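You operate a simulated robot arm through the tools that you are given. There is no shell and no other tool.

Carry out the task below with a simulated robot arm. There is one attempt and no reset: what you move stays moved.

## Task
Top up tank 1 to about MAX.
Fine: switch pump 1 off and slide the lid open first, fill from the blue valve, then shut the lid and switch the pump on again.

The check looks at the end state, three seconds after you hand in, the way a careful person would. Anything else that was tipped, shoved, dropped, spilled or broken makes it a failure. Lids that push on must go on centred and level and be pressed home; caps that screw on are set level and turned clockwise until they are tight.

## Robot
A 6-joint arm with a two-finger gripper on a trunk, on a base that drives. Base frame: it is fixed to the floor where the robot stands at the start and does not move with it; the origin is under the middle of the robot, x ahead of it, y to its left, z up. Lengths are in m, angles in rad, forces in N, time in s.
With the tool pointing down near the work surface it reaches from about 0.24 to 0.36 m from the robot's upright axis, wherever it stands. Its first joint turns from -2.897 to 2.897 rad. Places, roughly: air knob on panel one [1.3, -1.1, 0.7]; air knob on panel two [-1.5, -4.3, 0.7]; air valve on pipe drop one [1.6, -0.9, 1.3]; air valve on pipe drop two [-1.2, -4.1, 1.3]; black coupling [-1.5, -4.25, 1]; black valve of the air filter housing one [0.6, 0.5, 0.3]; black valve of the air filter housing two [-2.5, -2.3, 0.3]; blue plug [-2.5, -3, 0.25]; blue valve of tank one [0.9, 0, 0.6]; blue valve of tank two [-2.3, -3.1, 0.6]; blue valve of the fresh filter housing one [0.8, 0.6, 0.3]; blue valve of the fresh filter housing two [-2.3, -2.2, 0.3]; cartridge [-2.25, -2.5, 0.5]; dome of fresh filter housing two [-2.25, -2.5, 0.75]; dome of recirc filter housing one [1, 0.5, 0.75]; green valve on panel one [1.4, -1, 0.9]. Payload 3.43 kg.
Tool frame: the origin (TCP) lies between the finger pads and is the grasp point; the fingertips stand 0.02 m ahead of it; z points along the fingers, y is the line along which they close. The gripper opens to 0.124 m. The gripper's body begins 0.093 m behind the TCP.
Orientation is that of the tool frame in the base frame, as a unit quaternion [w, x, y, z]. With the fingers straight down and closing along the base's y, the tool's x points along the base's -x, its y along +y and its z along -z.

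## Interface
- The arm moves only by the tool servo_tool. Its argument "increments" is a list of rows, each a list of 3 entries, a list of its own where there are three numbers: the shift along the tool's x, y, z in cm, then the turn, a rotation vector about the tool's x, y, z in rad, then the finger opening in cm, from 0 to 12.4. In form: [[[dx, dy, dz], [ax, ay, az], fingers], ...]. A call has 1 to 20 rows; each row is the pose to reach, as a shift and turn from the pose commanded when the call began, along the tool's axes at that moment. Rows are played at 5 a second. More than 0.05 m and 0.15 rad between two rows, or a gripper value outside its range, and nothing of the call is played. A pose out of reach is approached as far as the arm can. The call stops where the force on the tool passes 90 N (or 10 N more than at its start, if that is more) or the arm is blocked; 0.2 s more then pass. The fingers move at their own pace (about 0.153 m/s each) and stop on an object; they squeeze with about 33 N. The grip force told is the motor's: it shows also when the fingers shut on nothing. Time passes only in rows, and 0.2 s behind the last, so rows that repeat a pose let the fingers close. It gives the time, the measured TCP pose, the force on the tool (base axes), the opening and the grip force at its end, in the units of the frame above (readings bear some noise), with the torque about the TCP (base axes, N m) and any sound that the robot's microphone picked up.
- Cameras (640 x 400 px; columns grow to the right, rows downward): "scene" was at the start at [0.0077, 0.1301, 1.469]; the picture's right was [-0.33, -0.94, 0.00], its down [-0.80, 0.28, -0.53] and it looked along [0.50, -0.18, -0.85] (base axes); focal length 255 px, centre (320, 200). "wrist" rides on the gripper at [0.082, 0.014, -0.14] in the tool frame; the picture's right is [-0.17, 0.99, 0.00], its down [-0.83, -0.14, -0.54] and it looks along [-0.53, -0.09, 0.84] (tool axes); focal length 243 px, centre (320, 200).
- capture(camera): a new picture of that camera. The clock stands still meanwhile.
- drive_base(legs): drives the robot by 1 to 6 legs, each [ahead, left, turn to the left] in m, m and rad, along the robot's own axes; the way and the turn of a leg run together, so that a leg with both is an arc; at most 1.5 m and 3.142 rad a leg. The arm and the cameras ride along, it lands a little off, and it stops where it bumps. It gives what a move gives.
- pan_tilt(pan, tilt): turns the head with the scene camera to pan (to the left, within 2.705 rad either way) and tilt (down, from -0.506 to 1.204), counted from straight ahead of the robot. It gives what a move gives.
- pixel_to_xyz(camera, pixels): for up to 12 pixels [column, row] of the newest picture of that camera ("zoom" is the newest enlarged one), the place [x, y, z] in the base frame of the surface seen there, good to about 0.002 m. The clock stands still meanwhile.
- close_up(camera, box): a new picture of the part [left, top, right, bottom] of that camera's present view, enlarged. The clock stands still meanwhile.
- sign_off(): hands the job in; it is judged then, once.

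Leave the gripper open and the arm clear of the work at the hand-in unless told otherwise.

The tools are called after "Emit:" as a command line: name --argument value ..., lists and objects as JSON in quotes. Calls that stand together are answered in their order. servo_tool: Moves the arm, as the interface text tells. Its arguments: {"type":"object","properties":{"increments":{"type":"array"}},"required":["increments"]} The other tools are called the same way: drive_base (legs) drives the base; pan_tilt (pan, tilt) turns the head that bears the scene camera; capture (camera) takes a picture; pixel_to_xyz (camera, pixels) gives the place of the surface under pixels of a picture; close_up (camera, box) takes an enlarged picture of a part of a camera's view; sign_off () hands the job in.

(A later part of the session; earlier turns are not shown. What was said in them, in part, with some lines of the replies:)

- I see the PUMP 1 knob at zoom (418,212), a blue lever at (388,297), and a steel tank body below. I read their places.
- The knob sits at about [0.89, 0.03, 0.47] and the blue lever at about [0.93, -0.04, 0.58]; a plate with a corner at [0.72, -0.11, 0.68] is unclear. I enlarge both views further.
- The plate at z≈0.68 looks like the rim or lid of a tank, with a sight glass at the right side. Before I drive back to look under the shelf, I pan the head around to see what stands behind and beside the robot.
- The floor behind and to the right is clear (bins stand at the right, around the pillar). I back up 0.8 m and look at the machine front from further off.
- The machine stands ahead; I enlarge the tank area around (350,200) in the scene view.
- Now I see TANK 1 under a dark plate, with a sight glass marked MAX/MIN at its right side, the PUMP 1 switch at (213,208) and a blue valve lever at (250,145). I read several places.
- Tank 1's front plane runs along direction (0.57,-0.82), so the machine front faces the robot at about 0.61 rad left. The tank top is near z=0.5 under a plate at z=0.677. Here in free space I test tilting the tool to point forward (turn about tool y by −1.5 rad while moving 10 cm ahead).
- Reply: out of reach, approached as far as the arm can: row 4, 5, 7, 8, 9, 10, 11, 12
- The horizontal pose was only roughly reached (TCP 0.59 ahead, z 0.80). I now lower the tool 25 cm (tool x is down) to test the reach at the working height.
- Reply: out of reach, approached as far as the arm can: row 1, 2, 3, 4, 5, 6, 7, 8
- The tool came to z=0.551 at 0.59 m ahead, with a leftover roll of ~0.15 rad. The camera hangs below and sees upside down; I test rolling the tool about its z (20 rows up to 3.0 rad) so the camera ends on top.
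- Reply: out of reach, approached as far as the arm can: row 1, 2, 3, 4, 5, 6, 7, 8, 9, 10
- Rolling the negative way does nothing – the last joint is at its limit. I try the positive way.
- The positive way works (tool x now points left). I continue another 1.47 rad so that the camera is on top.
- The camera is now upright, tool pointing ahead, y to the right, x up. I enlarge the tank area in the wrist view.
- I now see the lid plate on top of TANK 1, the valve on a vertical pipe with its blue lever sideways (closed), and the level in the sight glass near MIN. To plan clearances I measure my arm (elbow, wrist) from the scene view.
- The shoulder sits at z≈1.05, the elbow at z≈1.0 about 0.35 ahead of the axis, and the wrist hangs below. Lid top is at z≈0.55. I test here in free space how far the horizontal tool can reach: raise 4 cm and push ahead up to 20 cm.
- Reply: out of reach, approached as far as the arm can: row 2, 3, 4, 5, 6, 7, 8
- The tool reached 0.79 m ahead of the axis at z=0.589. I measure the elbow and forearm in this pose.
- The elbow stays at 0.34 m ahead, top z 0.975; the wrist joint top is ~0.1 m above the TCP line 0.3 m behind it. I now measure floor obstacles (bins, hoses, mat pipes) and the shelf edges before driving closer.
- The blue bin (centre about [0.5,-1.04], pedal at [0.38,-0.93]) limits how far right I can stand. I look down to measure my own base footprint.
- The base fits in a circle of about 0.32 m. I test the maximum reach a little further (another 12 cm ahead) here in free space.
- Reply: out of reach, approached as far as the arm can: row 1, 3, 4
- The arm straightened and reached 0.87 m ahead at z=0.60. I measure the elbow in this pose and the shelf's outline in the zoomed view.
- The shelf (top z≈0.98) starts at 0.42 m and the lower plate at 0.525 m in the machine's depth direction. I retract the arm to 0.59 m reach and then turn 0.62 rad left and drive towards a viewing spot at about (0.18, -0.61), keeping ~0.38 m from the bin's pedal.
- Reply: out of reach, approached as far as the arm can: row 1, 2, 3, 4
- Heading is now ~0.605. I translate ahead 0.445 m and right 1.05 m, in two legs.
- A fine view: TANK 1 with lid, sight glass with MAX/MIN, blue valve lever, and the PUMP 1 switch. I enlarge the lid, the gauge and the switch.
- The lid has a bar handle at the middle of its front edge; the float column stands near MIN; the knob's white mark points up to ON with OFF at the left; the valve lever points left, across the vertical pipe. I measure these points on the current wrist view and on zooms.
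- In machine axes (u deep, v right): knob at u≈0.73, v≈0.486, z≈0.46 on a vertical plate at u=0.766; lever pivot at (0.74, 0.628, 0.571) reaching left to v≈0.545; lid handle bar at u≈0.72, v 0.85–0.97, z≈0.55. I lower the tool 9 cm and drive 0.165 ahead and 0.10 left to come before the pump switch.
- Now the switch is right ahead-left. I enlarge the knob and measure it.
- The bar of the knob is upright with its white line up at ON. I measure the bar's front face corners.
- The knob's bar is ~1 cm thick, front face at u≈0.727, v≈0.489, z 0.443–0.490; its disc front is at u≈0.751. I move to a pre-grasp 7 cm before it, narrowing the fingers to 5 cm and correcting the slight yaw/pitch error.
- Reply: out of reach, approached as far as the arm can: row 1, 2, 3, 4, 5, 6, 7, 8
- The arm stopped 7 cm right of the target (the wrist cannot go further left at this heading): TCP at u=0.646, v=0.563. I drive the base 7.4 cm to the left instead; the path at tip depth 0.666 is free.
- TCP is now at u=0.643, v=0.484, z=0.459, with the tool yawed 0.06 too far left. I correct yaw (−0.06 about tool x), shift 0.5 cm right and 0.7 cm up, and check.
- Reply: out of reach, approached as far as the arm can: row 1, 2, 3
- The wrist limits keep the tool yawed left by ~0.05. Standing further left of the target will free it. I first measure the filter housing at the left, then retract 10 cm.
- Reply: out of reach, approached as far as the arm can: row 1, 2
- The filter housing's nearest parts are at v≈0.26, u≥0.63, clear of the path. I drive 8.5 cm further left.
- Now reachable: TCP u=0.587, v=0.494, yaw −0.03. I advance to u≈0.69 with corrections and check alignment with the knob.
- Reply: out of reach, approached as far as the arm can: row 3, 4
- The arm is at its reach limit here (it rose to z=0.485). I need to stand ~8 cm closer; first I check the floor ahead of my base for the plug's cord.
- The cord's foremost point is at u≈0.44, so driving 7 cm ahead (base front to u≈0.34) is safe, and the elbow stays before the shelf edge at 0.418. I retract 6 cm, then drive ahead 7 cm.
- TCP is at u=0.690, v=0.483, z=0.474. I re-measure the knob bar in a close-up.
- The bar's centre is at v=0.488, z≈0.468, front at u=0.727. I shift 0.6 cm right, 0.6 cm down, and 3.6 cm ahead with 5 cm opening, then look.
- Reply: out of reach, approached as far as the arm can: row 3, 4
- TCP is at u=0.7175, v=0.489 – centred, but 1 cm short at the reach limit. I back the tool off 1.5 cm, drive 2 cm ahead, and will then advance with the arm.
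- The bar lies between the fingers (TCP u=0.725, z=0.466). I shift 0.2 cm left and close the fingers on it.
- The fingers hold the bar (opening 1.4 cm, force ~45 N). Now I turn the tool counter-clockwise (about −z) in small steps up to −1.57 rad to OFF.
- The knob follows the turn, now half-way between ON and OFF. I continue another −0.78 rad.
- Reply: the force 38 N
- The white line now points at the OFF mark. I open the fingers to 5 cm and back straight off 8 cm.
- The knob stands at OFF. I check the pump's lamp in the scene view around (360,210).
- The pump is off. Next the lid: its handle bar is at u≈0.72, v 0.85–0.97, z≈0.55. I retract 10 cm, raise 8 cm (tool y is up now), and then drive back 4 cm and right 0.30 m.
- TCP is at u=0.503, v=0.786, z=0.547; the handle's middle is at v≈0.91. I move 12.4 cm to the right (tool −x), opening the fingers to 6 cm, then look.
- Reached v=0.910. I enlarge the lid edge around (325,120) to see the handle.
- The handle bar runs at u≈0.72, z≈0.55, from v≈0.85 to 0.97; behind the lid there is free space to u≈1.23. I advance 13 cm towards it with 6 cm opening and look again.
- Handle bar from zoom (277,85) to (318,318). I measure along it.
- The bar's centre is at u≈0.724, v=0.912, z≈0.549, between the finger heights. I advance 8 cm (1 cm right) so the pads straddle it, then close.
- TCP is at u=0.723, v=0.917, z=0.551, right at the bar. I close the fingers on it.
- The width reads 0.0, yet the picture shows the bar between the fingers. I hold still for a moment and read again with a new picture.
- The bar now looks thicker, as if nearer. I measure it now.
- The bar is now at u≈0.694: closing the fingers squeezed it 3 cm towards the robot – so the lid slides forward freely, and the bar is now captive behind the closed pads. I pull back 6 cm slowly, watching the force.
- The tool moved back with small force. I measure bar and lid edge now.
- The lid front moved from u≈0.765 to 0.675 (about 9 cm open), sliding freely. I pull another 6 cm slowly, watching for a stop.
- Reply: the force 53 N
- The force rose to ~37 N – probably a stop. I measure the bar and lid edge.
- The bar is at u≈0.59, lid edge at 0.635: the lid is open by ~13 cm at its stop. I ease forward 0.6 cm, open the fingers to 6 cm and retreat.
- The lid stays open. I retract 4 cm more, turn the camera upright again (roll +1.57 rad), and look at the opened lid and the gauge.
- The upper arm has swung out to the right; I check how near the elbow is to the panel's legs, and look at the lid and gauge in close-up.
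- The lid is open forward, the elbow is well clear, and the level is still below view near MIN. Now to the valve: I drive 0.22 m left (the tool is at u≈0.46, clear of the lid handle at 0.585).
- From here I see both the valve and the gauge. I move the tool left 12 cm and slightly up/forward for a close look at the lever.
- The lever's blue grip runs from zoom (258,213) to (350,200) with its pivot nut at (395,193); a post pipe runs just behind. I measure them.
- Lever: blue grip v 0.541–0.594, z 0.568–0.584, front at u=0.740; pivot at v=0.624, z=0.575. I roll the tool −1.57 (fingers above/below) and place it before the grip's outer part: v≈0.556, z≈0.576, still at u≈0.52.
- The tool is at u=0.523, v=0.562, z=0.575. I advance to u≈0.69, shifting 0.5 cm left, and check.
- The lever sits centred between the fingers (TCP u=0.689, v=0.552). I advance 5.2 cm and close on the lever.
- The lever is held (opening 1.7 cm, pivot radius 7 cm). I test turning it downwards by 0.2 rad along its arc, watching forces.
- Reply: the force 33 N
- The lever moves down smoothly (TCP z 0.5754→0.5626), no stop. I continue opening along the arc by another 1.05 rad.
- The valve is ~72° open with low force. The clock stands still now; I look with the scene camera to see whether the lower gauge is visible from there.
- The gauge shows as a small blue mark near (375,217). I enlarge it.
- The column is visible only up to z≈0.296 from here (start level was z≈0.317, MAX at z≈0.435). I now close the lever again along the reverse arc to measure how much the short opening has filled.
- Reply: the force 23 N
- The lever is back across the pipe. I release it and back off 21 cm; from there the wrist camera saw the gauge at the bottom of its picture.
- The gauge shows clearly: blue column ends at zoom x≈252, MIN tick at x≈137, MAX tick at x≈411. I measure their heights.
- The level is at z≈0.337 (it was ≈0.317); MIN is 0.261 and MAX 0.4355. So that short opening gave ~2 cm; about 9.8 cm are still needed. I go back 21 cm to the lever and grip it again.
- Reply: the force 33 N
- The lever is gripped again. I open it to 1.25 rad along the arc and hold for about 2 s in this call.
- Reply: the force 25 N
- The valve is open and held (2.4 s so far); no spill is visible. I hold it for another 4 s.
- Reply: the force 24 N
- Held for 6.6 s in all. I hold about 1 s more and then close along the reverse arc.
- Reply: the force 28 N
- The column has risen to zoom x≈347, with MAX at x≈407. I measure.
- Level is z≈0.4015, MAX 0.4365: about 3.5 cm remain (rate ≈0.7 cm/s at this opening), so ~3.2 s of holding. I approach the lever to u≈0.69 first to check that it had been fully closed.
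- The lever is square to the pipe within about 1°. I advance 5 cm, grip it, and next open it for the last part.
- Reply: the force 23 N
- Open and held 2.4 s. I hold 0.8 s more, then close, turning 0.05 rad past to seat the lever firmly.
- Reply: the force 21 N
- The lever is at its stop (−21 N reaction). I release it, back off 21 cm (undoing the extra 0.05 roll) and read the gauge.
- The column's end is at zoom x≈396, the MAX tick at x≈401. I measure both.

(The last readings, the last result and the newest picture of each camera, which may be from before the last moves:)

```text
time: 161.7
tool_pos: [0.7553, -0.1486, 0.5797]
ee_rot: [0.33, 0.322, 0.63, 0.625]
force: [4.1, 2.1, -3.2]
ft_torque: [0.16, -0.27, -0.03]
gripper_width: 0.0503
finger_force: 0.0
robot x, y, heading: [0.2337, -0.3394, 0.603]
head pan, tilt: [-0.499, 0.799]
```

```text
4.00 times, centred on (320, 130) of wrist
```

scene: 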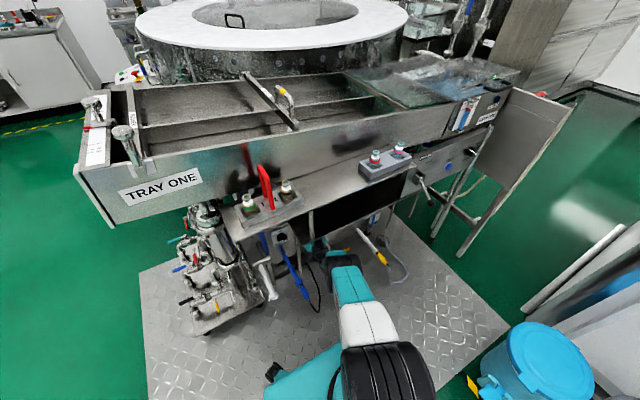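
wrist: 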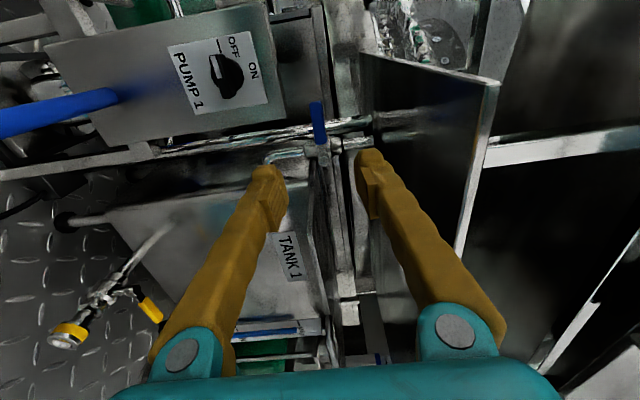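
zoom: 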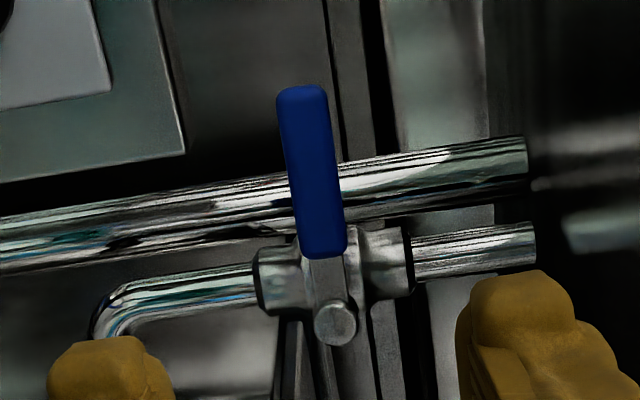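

The level is at z≈0.433 against MAX 0.4355 – about MAX – and the lever is square to the pipe. Next I shut the lid: retract 5 cm more, then drive 0.224 m right.

Emit:
servo_tool --increments '[[[0, 0, -3], [0, 0, 0], 5], [[0, 0, -5], [0, 0, 0], 3], [[0, 0, -5], [0, 0, 0], 1]]'

Emit:
drive_base --legs '[[0, -0.224, 0]]'

Emit:
capture --camera "wrist"

```text
time: 162.5
tool_pos: [0.7096, -0.1786, 0.5832]
ee_rot: [0.329, 0.322, 0.631, 0.625]
force: [-4.7, 0.7, 1.8]
ft_torque: [-0.23, 0.34, -0.38]
gripper_width: 0.0101
finger_force: 0.0
robot x, y, heading: [0.233, -0.3369, 0.609]
head pan, tilt: [-0.499, 0.799]
```

```text
time: 166.7
tool_pos: [0.8413, -0.3659, 0.5813]
ee_rot: [0.328, 0.32, 0.631, 0.626]
force: [6.4, 0.4, -7.9]
ft_torque: [0.65, -0.91, 0.5]
gripper_width: 0.01
finger_force: 0.0
robot x, y, heading: [0.3645, -0.5301, 0.616]
head pan, tilt: [-0.499, 0.799]
```

```text
taken
```

wrist: 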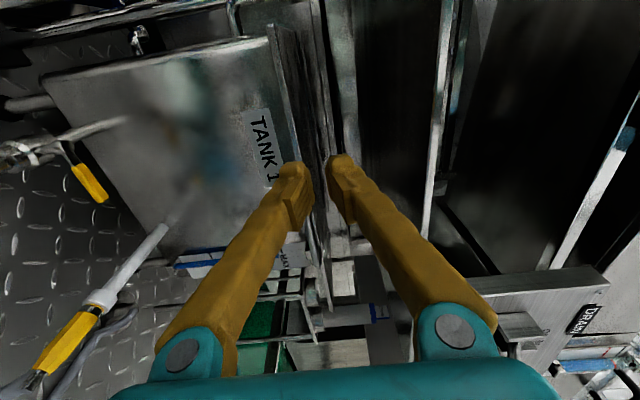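

TCP is at u=0.479, v=0.782, z=0.581. I move right 13 cm and down 3.2 cm to line up with the handle's middle, and look.

Emit:
servo_tool --increments '[[[-3, -1, 0], [0, 0, 0], 1], [[-6, -2, 0], [0, 0, 0], 1], [[-9, -3.2, 0], [0, 0, 0], 1], [[-13, -3.2, 0], [0, 0, 0], 1], [[-13, -3.2, 0], [0, 0, 0], 1]]'

Emit:
capture --camera "wrist"

Emit:
close_up --camera "wrist" --box '[230, 0, 430, 240]'

```text
time: 167.9
tool_pos: [0.9172, -0.4704, 0.5493]
ee_rot: [0.328, 0.322, 0.631, 0.625]
force: [-6.7, 2.3, 4.1]
ft_torque: [-0.35, 0.49, -0.78]
gripper_width: 0.0102
finger_force: 0.0
robot x, y, heading: [0.3631, -0.5293, 0.611]
head pan, tilt: [-0.499, 0.799]
```

```text
taken
```

wrist: 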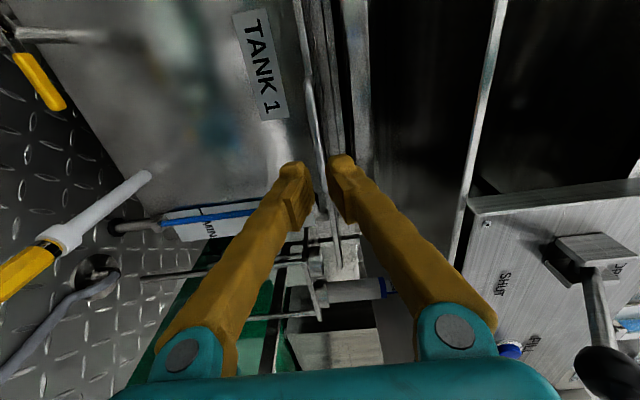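

```text
1.67 times, centred on (330, 120) of wrist
```

zoom: 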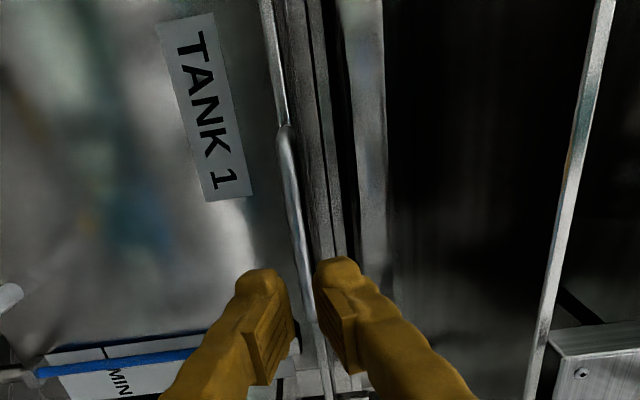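

I measure the handle bar at zoom (288,160), (297,220), (305,280) to be sure of its height.

Emit:
pixel_to_xyz --camera "zoom" --pixels '[[284, 140], [290, 180], [297, 230], [304, 280], [293, 230], [301, 230], [270, 60], [320, 300]]'

```text
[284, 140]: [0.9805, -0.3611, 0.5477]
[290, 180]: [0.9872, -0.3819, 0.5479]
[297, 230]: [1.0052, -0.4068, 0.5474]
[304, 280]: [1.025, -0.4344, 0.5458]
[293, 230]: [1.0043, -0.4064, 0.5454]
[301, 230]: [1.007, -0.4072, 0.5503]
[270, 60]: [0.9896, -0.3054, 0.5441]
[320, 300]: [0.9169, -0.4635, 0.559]
```

The bar is at u≈0.590, v≈0.91, z≈0.5475. With the fingers nearly shut (0.3 cm gap as a groove) I push it forward: 19 cm of advance in 1.5 cm steps, contact expected after 8.4 cm.

Emit:
servo_tool --increments '[[[0, -0.15, 3], [0, 0, 0], 0.3], [[0, -0.15, 6], [0, 0, 0], 0.3], [[0, -0.15, 7.5], [0, 0, 0], 0.3], [[0, -0.15, 9], [0, 0, 0], 0.3], [[0, -0.15, 10.5], [0, 0, 0], 0.3], [[0, -0.15, 12], [0, 0, 0], 0.3]]'

Emit:
capture --camera "wrist"

Emit:
close_up --camera "wrist" --box '[230, 0, 430, 240]'

```text
time: 169.3
tool_pos: [1.0123, -0.3993, 0.549]
ee_rot: [0.328, 0.319, 0.631, 0.626]
force: [-4.4, 1.0, 0.5]
ft_torque: [-0.05, 0.03, -0.32]
gripper_width: 0.003
finger_force: 0.0
robot x, y, heading: [0.359, -0.5243, 0.612]
head pan, tilt: [-0.499, 0.799]
```

```text
taken
```

wrist: 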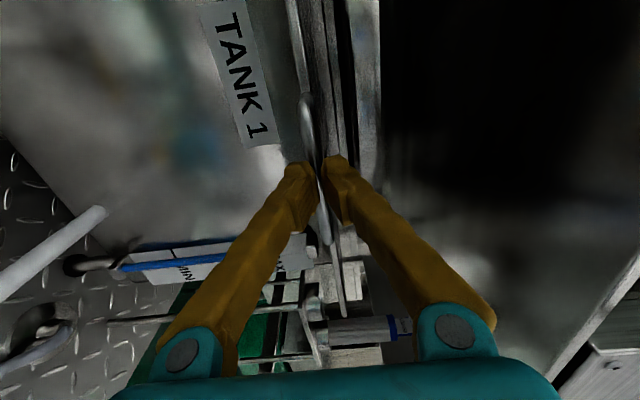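

```text
1.67 times, centred on (330, 120) of wrist
```

zoom: 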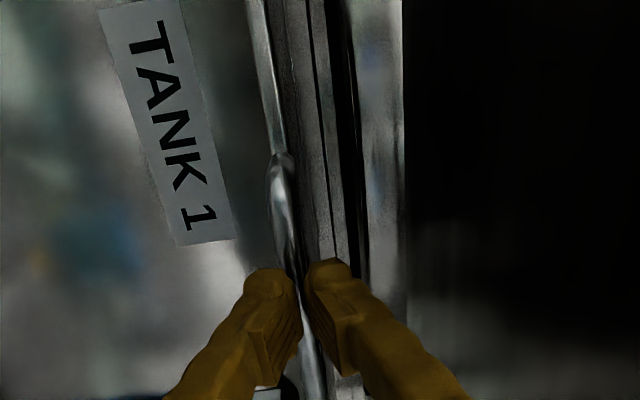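

The force is near zero; I check where the bar is now.

Emit:
pixel_to_xyz --camera "zoom" --pixels '[[278, 170], [282, 200], [288, 235], [312, 370], [270, 100], [265, 60], [305, 200]]'

```text
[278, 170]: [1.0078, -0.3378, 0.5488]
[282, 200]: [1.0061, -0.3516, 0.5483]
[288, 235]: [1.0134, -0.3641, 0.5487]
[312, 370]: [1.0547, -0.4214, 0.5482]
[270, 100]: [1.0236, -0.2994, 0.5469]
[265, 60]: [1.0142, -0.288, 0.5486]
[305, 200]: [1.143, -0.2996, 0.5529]
```

The bar has moved to u≈0.622 in contact with the fingertips – the push works. I push another 8.5 cm.

Emit:
servo_tool --increments '[[[0, 0, 1.5], [0, 0, 0], 0.3], [[0, 0, 3], [0, 0, 0], 0.3], [[0, 0, 4.5], [0, 0, 0], 0.3], [[0, 0, 6], [0, 0, 0], 0.3], [[0, 0, 7.5], [0, 0, 0], 0.3], [[0, 0, 8.5], [0, 0, 0], 0.3]]'

Emit:
close_up --camera "wrist" --box '[230, 0, 430, 240]'

Emit:
pixel_to_xyz --camera "zoom" --pixels '[[278, 170], [282, 200], [288, 235], [312, 370], [270, 100], [265, 60], [260, 30]]'

```text
time: 170.7
tool_pos: [1.0856, -0.3513, 0.5502]
ee_rot: [0.33, 0.32, 0.63, 0.626]
force: [-3.9, -1.2, 1.0]
ft_torque: [-0.04, 0.05, -0.2]
gripper_width: 0.0031
finger_force: 0.1
robot x, y, heading: [0.3635, -0.5241, 0.613]
head pan, tilt: [-0.499, 0.799]
```

```text
1.67 times, centred on (330, 120) of wrist
```

zoom: 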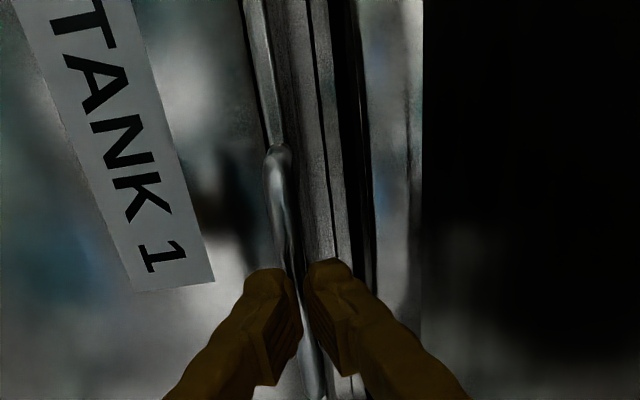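

```text
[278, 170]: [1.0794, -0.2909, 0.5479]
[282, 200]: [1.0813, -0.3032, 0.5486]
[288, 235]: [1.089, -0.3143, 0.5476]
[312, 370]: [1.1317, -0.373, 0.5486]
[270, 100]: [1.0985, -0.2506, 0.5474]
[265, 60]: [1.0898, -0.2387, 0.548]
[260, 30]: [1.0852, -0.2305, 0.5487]
```

The bar is at u≈0.7125, originally 0.721, so ~0.9 cm remain. I push on in fine steps of 0.2 cm to +1.0 cm, watching the force.

Emit:
servo_tool --increments '[[[0, 0, 0.2], [0, 0, 0], 0.3], [[0, 0, 0.4], [0, 0, 0], 0.3], [[0, 0, 0.6], [0, 0, 0], 0.3], [[0, 0, 0.8], [0, 0, 0], 0.3], [[0, 0, 1.0], [0, 0, 0], 0.3], [[0, 0, 1.0], [0, 0, 0], 0.3]]'

Emit:
close_up --camera "wrist" --box '[230, 0, 430, 240]'

Emit:
pixel_to_xyz --camera "zoom" --pixels '[[278, 170], [282, 200], [288, 235], [312, 370], [270, 100], [265, 60], [260, 30]]'

```text
time: 172.1
tool_pos: [1.0928, -0.3488, 0.5524]
ee_rot: [0.33, 0.319, 0.629, 0.627]
force: [7.8, 0.1, -1.5]
ft_torque: [0.06, -0.12, 0.71]
gripper_width: 0.0031
finger_force: 0.0
robot x, y, heading: [0.3607, -0.5318, 0.609]
head pan, tilt: [-0.499, 0.799]
```

```text
1.67 times, centred on (330, 120) of wrist
```

zoom: 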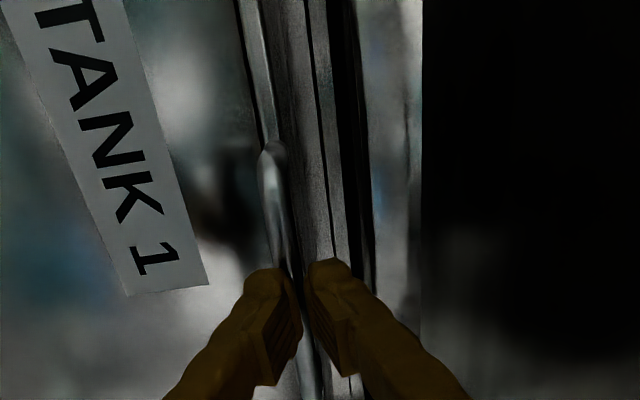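

```text
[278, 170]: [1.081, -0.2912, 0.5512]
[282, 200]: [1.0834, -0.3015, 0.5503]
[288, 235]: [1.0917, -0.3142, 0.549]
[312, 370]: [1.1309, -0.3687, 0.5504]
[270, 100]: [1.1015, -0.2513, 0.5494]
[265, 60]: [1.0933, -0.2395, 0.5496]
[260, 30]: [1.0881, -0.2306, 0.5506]
```

Position readings are noisy; the force is still small (no stop yet). I continue pushing in 0.25 cm steps up to 1.5 cm.

Emit:
servo_tool --increments '[[[0, 0, 0.25], [0, 0, 0], 0.3], [[0, 0, 0.5], [0, 0, 0], 0.3], [[0, 0, 0.75], [0, 0, 0], 0.3], [[0, 0, 0.75], [0, 0, 0], 0.3], [[0, 0, 0.75], [0, 0, 0], 0.3]]'

Emit:
close_up --camera "wrist" --box '[230, 0, 430, 240]'

Emit:
pixel_to_xyz --camera "zoom" --pixels '[[278, 170], [282, 200], [288, 235], [312, 370], [270, 100], [265, 60], [260, 30], [140, 220], [100, 100], [180, 60], [200, 200]]'

```text
time: 173.3
tool_pos: [1.0979, -0.3415, 0.5499]
ee_rot: [0.33, 0.318, 0.63, 0.626]
force: [6.1, 0.5, 3.5]
ft_torque: [-0.18, 0.32, 0.4]
gripper_width: 0.0029
finger_force: 0.1
robot x, y, heading: [0.3613, -0.5283, 0.609]
head pan, tilt: [-0.499, 0.799]
```

```text
1.67 times, centred on (330, 120) of wrist
```

zoom: 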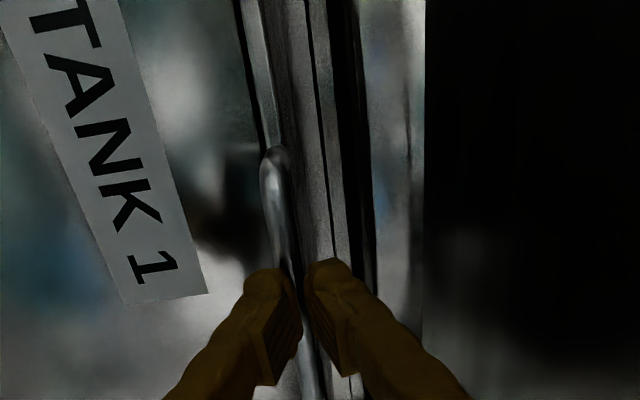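

```text
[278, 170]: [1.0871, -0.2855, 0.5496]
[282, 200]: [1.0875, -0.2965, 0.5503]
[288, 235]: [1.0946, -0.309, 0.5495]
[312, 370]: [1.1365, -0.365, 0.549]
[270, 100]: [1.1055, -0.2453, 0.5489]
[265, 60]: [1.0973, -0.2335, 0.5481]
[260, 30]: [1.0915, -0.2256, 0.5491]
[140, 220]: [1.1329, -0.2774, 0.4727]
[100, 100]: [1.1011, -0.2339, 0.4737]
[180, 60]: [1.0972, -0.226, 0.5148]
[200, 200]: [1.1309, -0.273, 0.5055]
```

The lid edge is now at u≈0.765 (originally 0.764) and the bar at 0.7205 (originally 0.721). I push another 0.6 cm finely to feel whether it is at the stop.

Emit:
servo_tool --increments '[[[0, 0, 0.2], [0, 0, 0], 0.3], [[0, 0, 0.4], [0, 0, 0], 0.3], [[0, 0, 0.6], [0, 0, 0], 0.3], [[0, 0, 0.6], [0, 0, 0], 0.3]]'

Emit:
close_up --camera "wrist" --box '[230, 0, 430, 240]'

Emit:
pixel_to_xyz --camera "zoom" --pixels '[[278, 170], [282, 200], [288, 235], [312, 370], [270, 100], [265, 60], [260, 30], [140, 220], [100, 100], [180, 60], [200, 200]]'

```text
time: 174.3
tool_pos: [1.1024, -0.3411, 0.5483]
ee_rot: [0.33, 0.323, 0.631, 0.623]
force: [-19.7, -12.6, -9.6]
ft_torque: [-0.62, 0.73, 0.18]
gripper_width: 0.0091
finger_force: 5.0
robot x, y, heading: [0.3629, -0.5303, 0.611]
head pan, tilt: [-0.499, 0.799]
```

```text
1.67 times, centred on (330, 120) of wrist
```

zoom: 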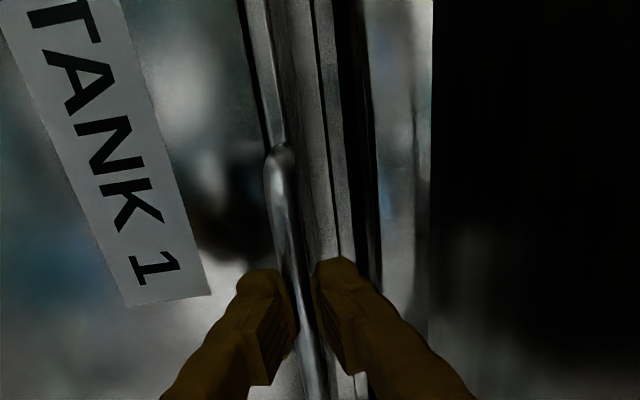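

```text
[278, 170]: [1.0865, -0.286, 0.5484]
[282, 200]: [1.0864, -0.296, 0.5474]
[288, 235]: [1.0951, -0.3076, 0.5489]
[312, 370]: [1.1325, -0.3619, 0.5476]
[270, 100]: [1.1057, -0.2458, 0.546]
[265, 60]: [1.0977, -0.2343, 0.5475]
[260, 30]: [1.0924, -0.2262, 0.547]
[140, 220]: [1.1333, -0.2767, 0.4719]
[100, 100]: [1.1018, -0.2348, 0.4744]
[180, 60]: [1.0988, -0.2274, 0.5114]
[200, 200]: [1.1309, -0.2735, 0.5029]
```

The force rose to ~23 N and the bar wedges the fingertips apart while it no longer moves: the lid is fully shut. I open the fingers wide of the bar first, then retreat 15 cm.

Emit:
servo_tool --increments '[[[0, 0, 0], [0, 0, 0], 2.5], [[0, 0, 0], [0, 0, 0], 5], [[0, 0, 0], [0, 0, 0], 5], [[0, 0, -3], [0, 0, 0], 5], [[0, 0, -7], [0, 0, 0], 5], [[0, 0, -11], [0, 0, 0], 5], [[0, 0, -15], [0, 0, 0], 5], [[0, 0, -15], [0, 0, 0], 5]]'

Emit:
capture --camera "wrist"

Emit:
close_up --camera "wrist" --box '[230, 0, 430, 240]'

```text
time: 176.1
tool_pos: [0.9793, -0.4292, 0.5497]
ee_rot: [0.331, 0.321, 0.63, 0.625]
force: [2.4, -2.8, -1.3]
ft_torque: [0.08, -0.13, 0.33]
gripper_width: 0.0499
finger_force: 0.1
robot x, y, heading: [0.3671, -0.5298, 0.606]
head pan, tilt: [-0.499, 0.799]
```

```text
taken
```

wrist: 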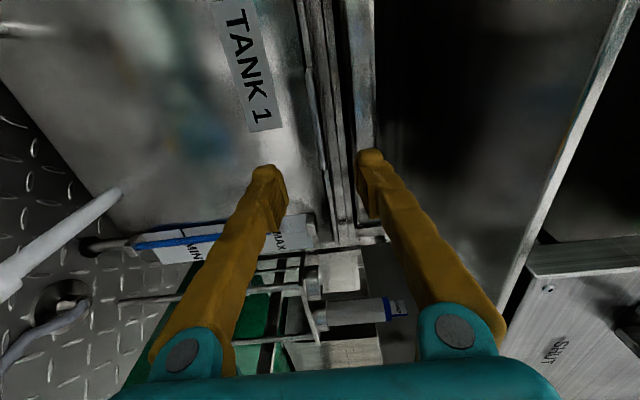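

```text
1.67 times, centred on (330, 120) of wrist
```

zoom: 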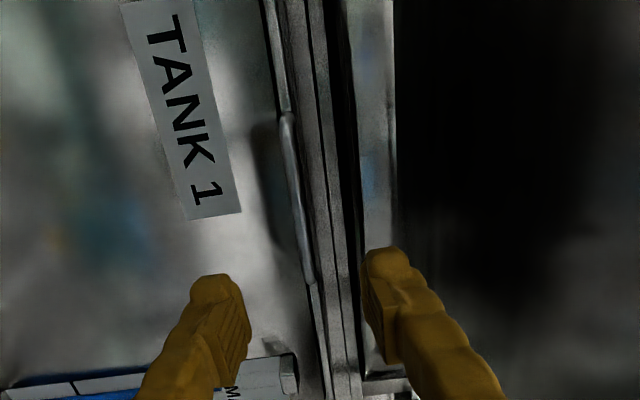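

I verify the handle stayed at its shut position.

Emit:
pixel_to_xyz --camera "zoom" --pixels '[[287, 140], [293, 180], [300, 220], [307, 260], [278, 60], [282, 90], [230, 60], [250, 200], [240, 120]]'

```text
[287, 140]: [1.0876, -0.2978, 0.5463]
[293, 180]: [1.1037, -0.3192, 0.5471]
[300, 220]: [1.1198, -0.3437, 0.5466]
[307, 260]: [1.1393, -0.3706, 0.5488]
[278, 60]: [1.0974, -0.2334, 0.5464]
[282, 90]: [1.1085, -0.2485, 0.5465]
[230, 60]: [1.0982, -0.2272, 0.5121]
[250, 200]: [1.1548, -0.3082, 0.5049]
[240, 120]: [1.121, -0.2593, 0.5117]
```

The lid is shut (bar u≈0.7205). Now the pump: I drive 0.31 m left with the tool retracted at u≈0.556.

Emit:
drive_base --legs '[[0, 0.31, 0]]'

Emit:
servo_tool --increments '[[[3, -2, 0], [0, 0, 0], 5], [[6, -4, 0], [0, 0, 0], 5], [[9, -6, 0], [0, 0, 0], 5], [[11.6, -8.3, 0], [0, 0, 0], 5], [[11.6, -8.3, 0], [0, 0, 0], 5]]'

Emit:
capture --camera "wrist"

```text
time: 181.5
tool_pos: [0.8025, -0.1734, 0.5497]
ee_rot: [0.327, 0.32, 0.632, 0.626]
force: [-1.7, 0.1, -6.7]
ft_torque: [0.39, -0.56, -0.12]
gripper_width: 0.05
finger_force: 0.1
robot x, y, heading: [0.1853, -0.2735, 0.61]
head pan, tilt: [-0.499, 0.799]
```

```text
time: 182.7
tool_pos: [0.7333, -0.0791, 0.4645]
ee_rot: [0.328, 0.32, 0.631, 0.626]
force: [-3.5, -4.1, 3.1]
ft_torque: [-0.23, 0.29, 0.13]
gripper_width: 0.0502
finger_force: 0.0
robot x, y, heading: [0.1835, -0.2722, 0.606]
head pan, tilt: [-0.499, 0.799]
```

```text
taken
```

wrist: 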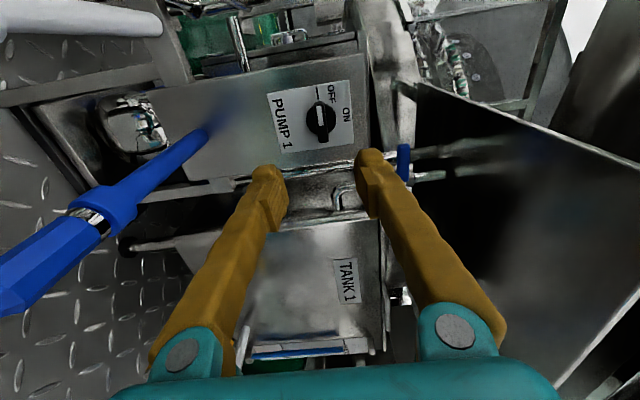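

TCP is before the knob (u=0.555, v=0.485, z=0.4645). I drive 4.2 cm ahead, then advance the tool to u≈0.68 and check alignment.

Emit:
drive_base --legs '[[0.042, 0, 0]]'

Emit:
servo_tool --increments '[[[0, 0.2, 3], [0, 0, 0], 5], [[0, 0.2, 6], [0, 0, 0], 5], [[0, 0.2, 8], [0, 0, 0], 5], [[0, 0.2, 8], [0, 0, 0], 5]]'

Emit:
close_up --camera "wrist" --box '[230, 70, 400, 230]'

Emit:
close_up --camera "wrist" --box '[210, 300, 410, 400]'

```text
time: 184.1
tool_pos: [0.7706, -0.0546, 0.4617]
ee_rot: [0.327, 0.32, 0.632, 0.625]
force: [3.3, -0.9, -8.1]
ft_torque: [0.55, -0.78, 0.34]
gripper_width: 0.05
finger_force: 0.1
robot x, y, heading: [0.2221, -0.2475, 0.615]
head pan, tilt: [-0.499, 0.799]
```

```text
time: 185.1
tool_pos: [0.8352, -0.0087, 0.4663]
ee_rot: [0.327, 0.319, 0.632, 0.626]
force: [2.0, -0.8, -5.9]
ft_torque: [0.43, -0.65, 0.19]
gripper_width: 0.0502
finger_force: 0.0
robot x, y, heading: [0.2234, -0.2495, 0.613]
head pan, tilt: [-0.499, 0.799]
```

```text
2.50 times, centred on (315, 150) of wrist
```

zoom: 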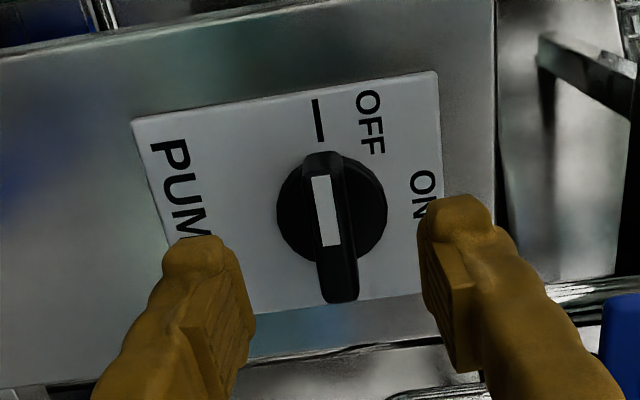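

```text
3.20 times, centred on (310, 350) of wrist
```

zoom: 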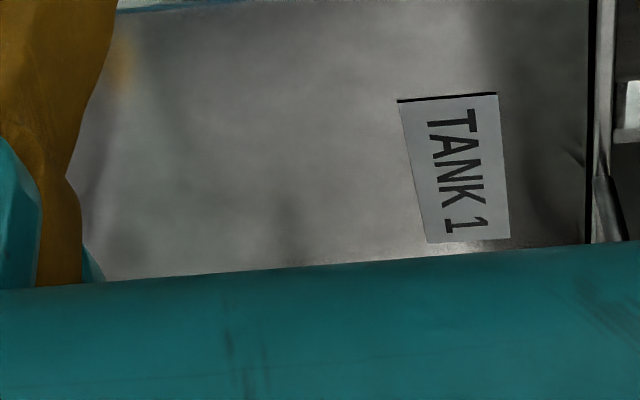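

The knob lies between the fingers with the pointer at OFF. I measure its bar precisely.

Emit:
close_up --camera "wrist" --box '[260, 100, 400, 230]'

Emit:
pixel_to_xyz --camera "wrist" --pixels '[[315, 140], [324, 140], [318, 165], [328, 165], [320, 150], [324, 185], [331, 185], [300, 160], [335, 160]]'

```text
3.08 times, centred on (330, 165) of wrist
```

zoom: 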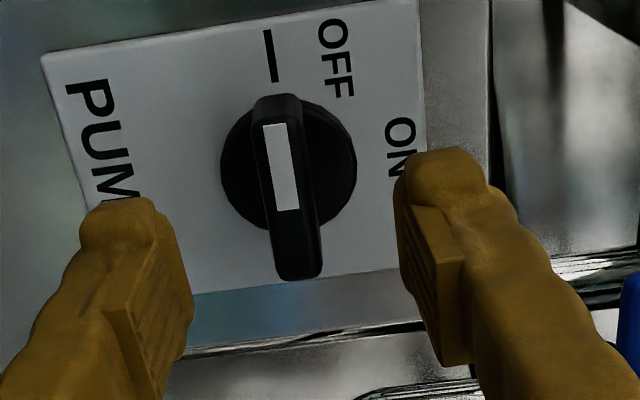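

```text
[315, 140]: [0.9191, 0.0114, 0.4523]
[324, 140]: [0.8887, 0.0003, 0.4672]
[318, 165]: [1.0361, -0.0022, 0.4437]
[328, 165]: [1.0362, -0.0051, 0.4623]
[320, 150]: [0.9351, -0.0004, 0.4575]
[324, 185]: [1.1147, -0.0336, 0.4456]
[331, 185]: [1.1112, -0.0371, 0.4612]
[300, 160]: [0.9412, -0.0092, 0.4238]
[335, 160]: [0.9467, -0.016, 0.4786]
```

Those pixels referred to an older wrist picture; I measure on the new zoom instead.

Emit:
pixel_to_xyz --camera "zoom" --pixels '[[260, 130], [292, 125], [268, 180], [305, 180], [280, 260], [312, 260], [282, 170], [285, 105], [340, 180], [160, 300], [425, 250]]'

```text
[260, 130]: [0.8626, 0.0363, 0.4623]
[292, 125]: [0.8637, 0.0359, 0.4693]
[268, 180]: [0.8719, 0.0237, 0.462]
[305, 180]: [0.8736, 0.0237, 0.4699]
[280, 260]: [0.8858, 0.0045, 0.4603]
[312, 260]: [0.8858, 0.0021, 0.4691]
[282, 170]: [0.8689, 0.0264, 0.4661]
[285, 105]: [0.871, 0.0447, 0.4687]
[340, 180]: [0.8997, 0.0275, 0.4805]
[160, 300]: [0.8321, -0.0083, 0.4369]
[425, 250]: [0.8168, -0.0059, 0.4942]
```

The bar's centre is v≈0.488, z≈0.466, front u=0.727. I advance 4.7 cm and close on it.

Emit:
servo_tool --increments '[[[-0.1, 0, 2], [0, 0, 0], 5], [[-0.2, 0, 4], [0, 0, 0], 5], [[-0.2, 0, 4.7], [0, 0, 0], 5], [[-0.2, 0, 4.7], [0, 0, 0], 5]]'

Emit:
close_up --camera "wrist" --box '[260, 100, 400, 230]'

```text
time: 186.1
tool_pos: [0.8731, 0.0182, 0.4673]
ee_rot: [0.328, 0.32, 0.63, 0.627]
force: [0.3, 0.0, 6.3]
ft_torque: [-0.41, 0.59, -0.02]
gripper_width: 0.0502
finger_force: 0.1
robot x, y, heading: [0.2179, -0.2409, 0.605]
head pan, tilt: [-0.499, 0.799]
```

```text
3.08 times, centred on (330, 165) of wrist
```

zoom: 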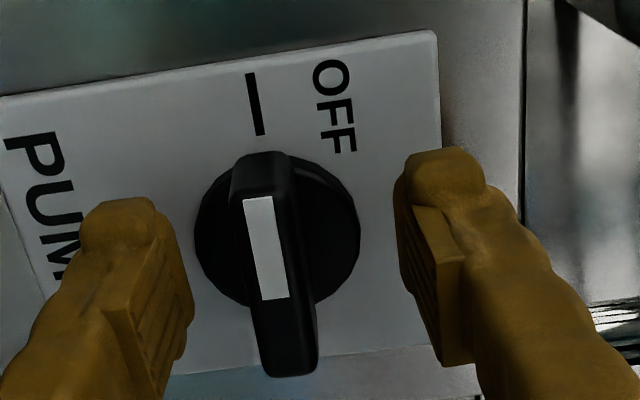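

The bar is between the fingers. I close on it (shifting 0.15 cm down to centre) and then turn clockwise (+z) to ON in small steps.

Emit:
servo_tool --increments '[[[-0.1, -0.15, 0], [0, 0, 0], 5], [[-0.1, -0.15, 0], [0, 0, 0], 2.5], [[-0.1, -0.15, 0], [0, 0, 0], 0], [[-0.1, -0.15, 0], [0, 0, 0], 0], [[-0.1, -0.15, 0], [0, 0, 0], 0]]'

Emit:
servo_tool --increments '[[[0, 0, 0], [0, 0, 0.1], 0], [[0, 0, 0], [0, 0, 0.2], 0], [[0, 0, 0], [0, 0, 0.3], 0], [[0, 0, 0], [0, 0, 0.4], 0], [[0, 0, 0], [0, 0, 0.5], 0], [[0, 0, 0], [0, 0, 0.6], 0], [[0, 0, 0], [0, 0, 0.7], 0], [[0, 0, 0], [0, 0, 0.8], 0]]'

Emit:
capture --camera "wrist"

```text
time: 187.3
tool_pos: [0.8722, 0.0162, 0.4646]
ee_rot: [0.328, 0.32, 0.634, 0.623]
force: [5.0, 5.6, -14.3]
ft_torque: [0.0, 0.57, -1.08]
gripper_width: 0.0138
finger_force: 44.8
robot x, y, heading: [0.2135, -0.2448, 0.593]
head pan, tilt: [-0.499, 0.799]
```

```text
time: 189.1
tool_pos: [0.8746, 0.017, 0.4656]
ee_rot: [0.057, 0.541, 0.46, 0.701]
force: [0.9, 29.9, -11.3]
ft_torque: [-0.5, 0.87, -0.44]
gripper_width: 0.0135
finger_force: 45.1
robot x, y, heading: [0.2203, -0.246, 0.614]
head pan, tilt: [-0.499, 0.799]
```

```text
taken
```

wrist: 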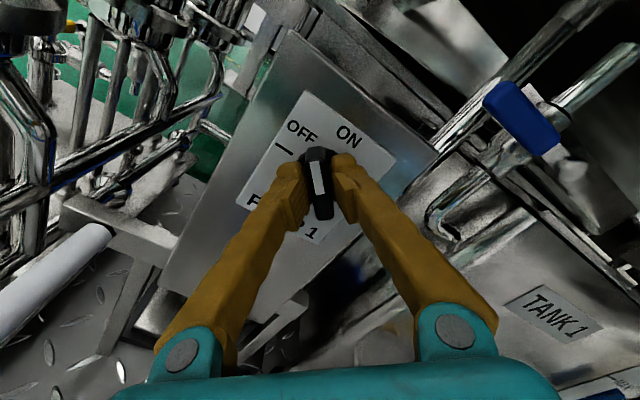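

The knob follows, half-way. I turn another 0.80 rad to ON.

Emit:
servo_tool --increments '[[[0, 0, 0], [0, 0, 0.1], 0], [[0, 0, 0], [0, 0, 0.2], 0], [[0, 0, 0], [0, 0, 0.3], 0], [[0, 0, 0], [0, 0, 0.4], 0], [[0, 0, 0], [0, 0, 0.5], 0], [[0, 0, 0], [0, 0, 0.6], 0], [[0, 0, 0], [0, 0, 0.7], 0], [[0, 0, 0], [0, 0, 0.8], 0], [[0, 0, 0], [0, 0, 0.8], 0]]'

Emit:
capture --camera "wrist"

```text
time: 191.1
tool_pos: [0.8739, 0.0155, 0.4676]
ee_rot: [-0.22, 0.676, 0.21, 0.671]
force: [-2.1, 18.1, -1.1]
ft_torque: [-0.89, 0.98, 0.28]
gripper_width: 0.0135
finger_force: 44.2
robot x, y, heading: [0.2224, -0.242, 0.604]
head pan, tilt: [-0.499, 0.799]
```

```text
taken
```

wrist: 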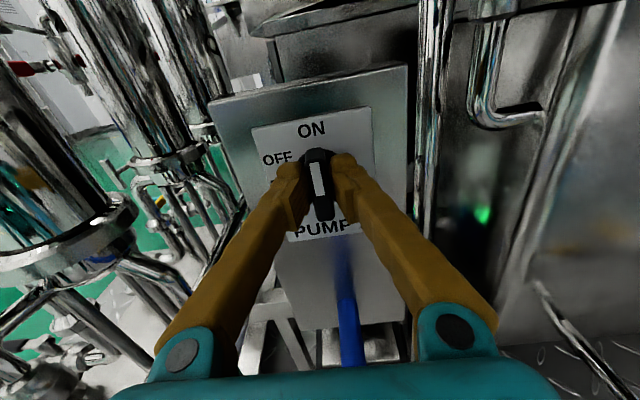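

The pointer stands at ON and the green glow at (482,212) is back – the pump runs. I open the fingers and back off 14 cm.

Emit:
servo_tool --increments '[[[0, 0, 0], [0, 0, 0], 3], [[0, 0, 0], [0, 0, 0], 5], [[0, 0, 0], [0, 0, 0], 5], [[0, 0, -3], [0, 0, 0], 5], [[0, 0, -6], [0, 0, 0], 5], [[0, 0, -10], [0, 0, 0], 5], [[0, 0, -14], [0, 0, 0], 5], [[0, 0, -14], [0, 0, 0], 5]]'

Emit:
capture --camera "wrist"

Emit:
close_up --camera "wrist" --box '[230, 60, 390, 200]'

```text
time: 192.9
tool_pos: [0.7538, -0.0612, 0.4643]
ee_rot: [-0.221, 0.676, 0.211, 0.671]
force: [-2.5, -0.2, -0.2]
ft_torque: [0.04, -0.07, -0.08]
gripper_width: 0.05
finger_force: 0.0
robot x, y, heading: [0.2221, -0.2472, 0.612]
head pan, tilt: [-0.499, 0.799]
```

```text
taken
```

wrist: 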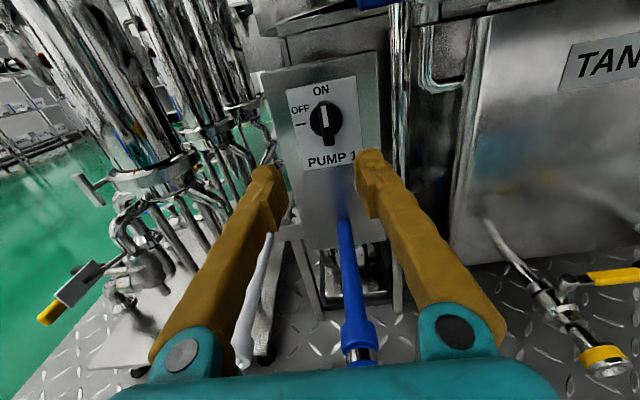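

```text
2.86 times, centred on (310, 130) of wrist
```

zoom: 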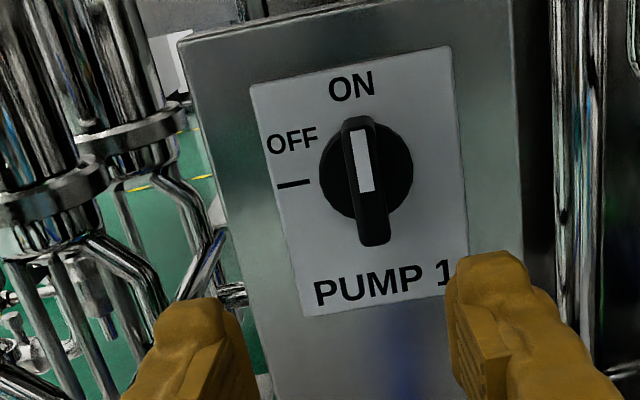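

The knob points at ON. I drive back 0.3 m and look over the whole scene: gauge, lid, lever, pump lamp.

Emit:
drive_base --legs '[[-0.3, 0, 0]]'

Emit:
servo_tool --increments '[[[2, 3, 0], [0, 0, 0], 8], [[4, 6, 0], [0, 0, 0], 12.4], [[6, 9, 0], [0, 0, 0], 12.4], [[8, 12, 0], [0, 0, 0], 12.4], [[8, 12, 0], [0, 0, 0], 12.4]]'

Emit:
capture --camera "wrist"

Emit:
capture --camera "scene"

```text
time: 198.3
tool_pos: [0.5107, -0.2392, 0.4649]
ee_rot: [-0.217, 0.677, 0.208, 0.672]
force: [-0.9, 0.9, 3.0]
ft_torque: [-0.27, 0.37, -0.19]
gripper_width: 0.0502
finger_force: 0.0
robot x, y, heading: [-0.0274, -0.4201, 0.597]
head pan, tilt: [-0.499, 0.799]
```

```text
time: 199.5
tool_pos: [0.5813, -0.3405, 0.5433]
ee_rot: [-0.218, 0.675, 0.209, 0.673]
force: [4.5, 0.8, 1.9]
ft_torque: [-0.15, 0.21, 0.26]
gripper_width: 0.124
finger_force: 0.1
robot x, y, heading: [-0.0331, -0.4215, 0.595]
head pan, tilt: [-0.499, 0.799]
```

```text
taken
```

wrist: 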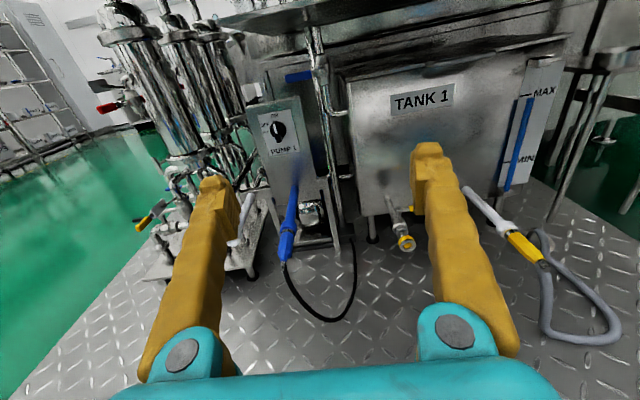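

```text
taken
```

scene: 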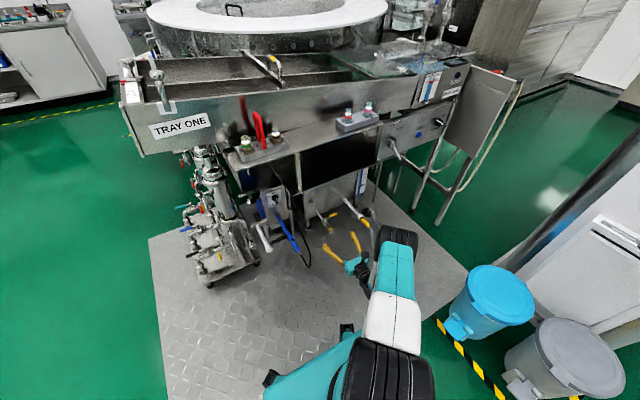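

I see the gauge column near MAX at wrist (530,100), lid back over the tank, lever sideways, knob at ON. I enlarge these for a final check.

Emit:
close_up --camera "wrist" --box '[480, 40, 580, 210]'

Emit:
close_up --camera "wrist" --box '[320, 20, 600, 200]'

Emit:
close_up --camera "wrist" --box '[220, 40, 360, 240]'

Emit:
close_up --camera "scene" --box '[230, 130, 400, 280]'

```text
2.35 times, centred on (530, 125) of wrist
```

zoom: 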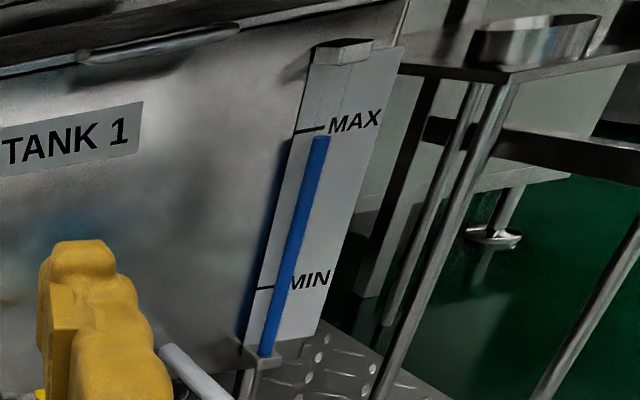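

```text
2.22 times, centred on (460, 110) of wrist
```

zoom: 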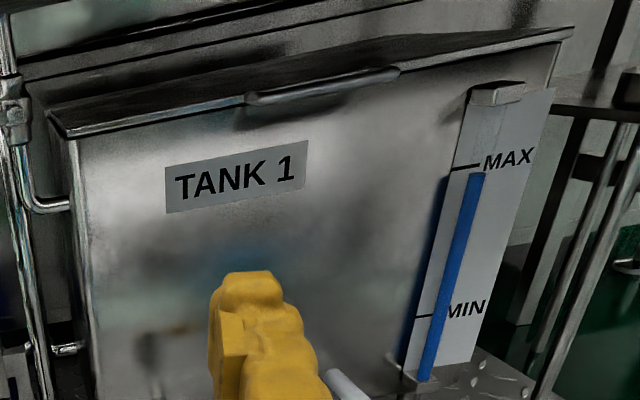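

```text
2.00 times, centred on (290, 140) of wrist
```

zoom: 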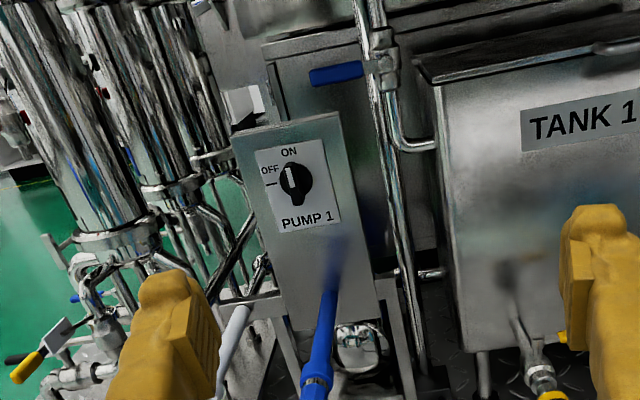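

```text
2.67 times, centred on (315, 205) of scene
```

zoom: 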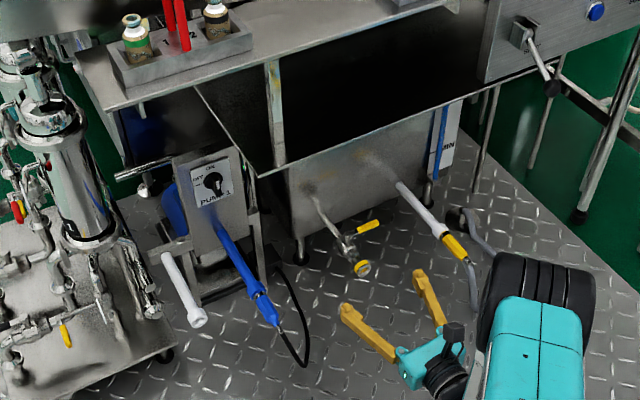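

I measure the column top against the MAX tick once more with the pump running, using a fresh zoom.

Emit:
close_up --camera "wrist" --box '[500, 60, 570, 140]'

Emit:
close_up --camera "scene" --box '[250, 170, 320, 240]'

```text
5.00 times, centred on (535, 100) of wrist
```

zoom: 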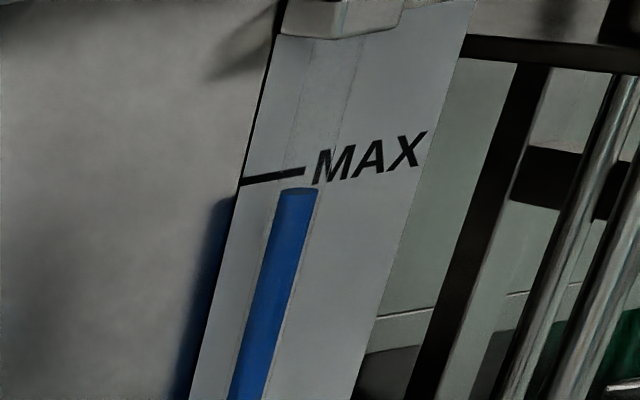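

```text
5.71 times, centred on (285, 205) of scene
```

zoom: 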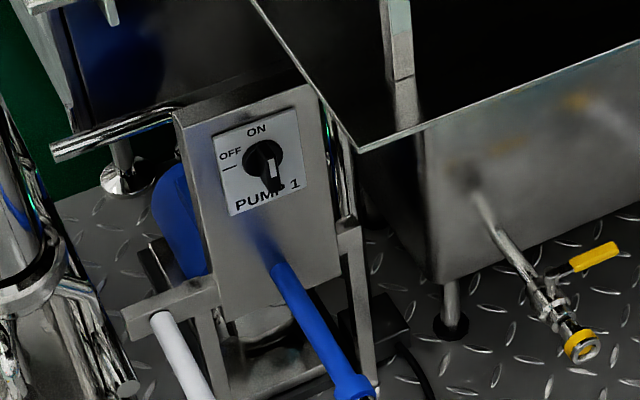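

The column top is just under the MAX tick. I measure it on a zoom of the wrist view.

Emit:
close_up --camera "wrist" --box '[500, 60, 570, 140]'

Emit:
pixel_to_xyz --camera "zoom" --pixels '[[297, 193], [300, 198], [290, 200], [297, 189], [270, 178], [250, 182], [300, 171], [295, 210]]'

```text
5.00 times, centred on (535, 100) of wrist
```

zoom: 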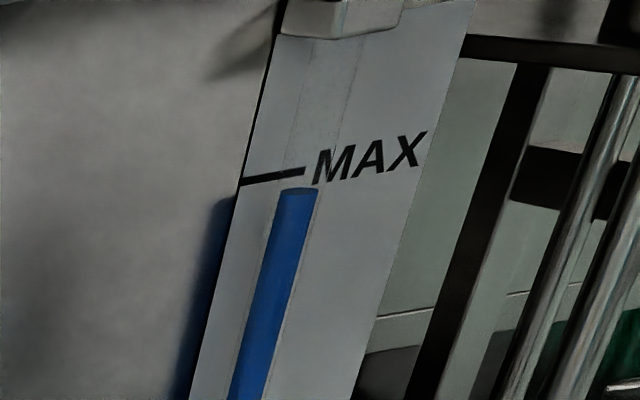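

```text
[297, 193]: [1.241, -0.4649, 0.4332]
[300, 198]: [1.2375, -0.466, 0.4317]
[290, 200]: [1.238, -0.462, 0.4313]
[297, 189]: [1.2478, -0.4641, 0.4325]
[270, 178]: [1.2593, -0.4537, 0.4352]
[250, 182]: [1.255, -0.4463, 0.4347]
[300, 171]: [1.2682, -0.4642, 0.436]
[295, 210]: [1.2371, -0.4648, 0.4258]
```

Level 0.433 vs MAX 0.435 – steady with the valve shut. To see the pump's own lamp I drive 0.4 m left and look with the scene camera, keeping the arm clear.

Emit:
drive_base --legs '[[-0.1, 0.4, 0]]'

Emit:
capture --camera "scene"

Emit:
close_up --camera "scene" --box '[260, 120, 440, 280]'

```text
time: 206.3
tool_pos: [0.2708, -0.0617, 0.543]
ee_rot: [-0.221, 0.675, 0.212, 0.672]
force: [7.5, 0.3, -8.3]
ft_torque: [0.69, -0.91, 0.54]
gripper_width: 0.1238
finger_force: 0.1
robot x, y, heading: [-0.3374, -0.1481, 0.607]
head pan, tilt: [-0.499, 0.799]
```

```text
taken
```

scene: 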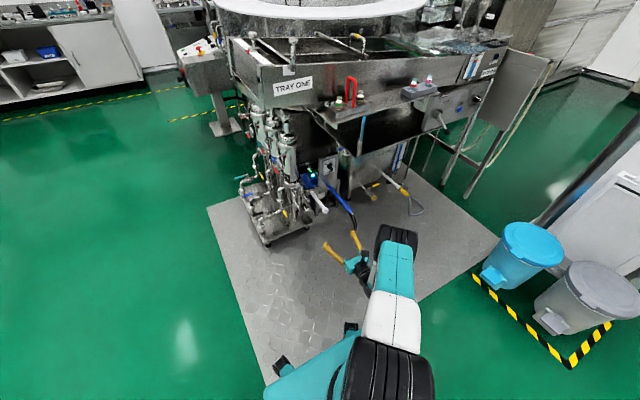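

```text
2.50 times, centred on (350, 200) of scene
```

zoom: 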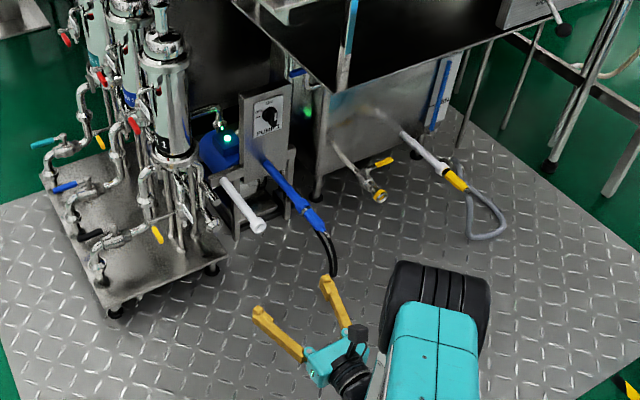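

The pump's green lamp is lit, the lid is shut, the lever is closed across the pipe, the level is about at MAX, and the bottles, hoses and bins are where they were. The gripper is open and the arm is well clear, so I hand in.

Emit:
sign_off

```text
The job is handed in.
```

Tank 1 is topped up to about MAX, and everything is back as it was. I handed the job in, but no verdict came back.

- **Pump:** I switched pump 1 off before touching the lid and back on at the end. The knob points at ON and the green lamp is lit.
- **Lid:** I slid it open towards the front (about 13 cm) before filling. Afterwards I pushed it shut until it hit its stop, and the handle is back where it started.
- **Level:** I opened the blue valve three times, reading the sight glass after each one. The level is about 2 mm below the MAX line. It was holding there at my last reading, with the valve shut and the pump running.
- **Valve:** The lever is turned fully closed, square to the pipe.

I saw no spills, and nothing else looked moved. The gripper is open and the arm is clear of the work.
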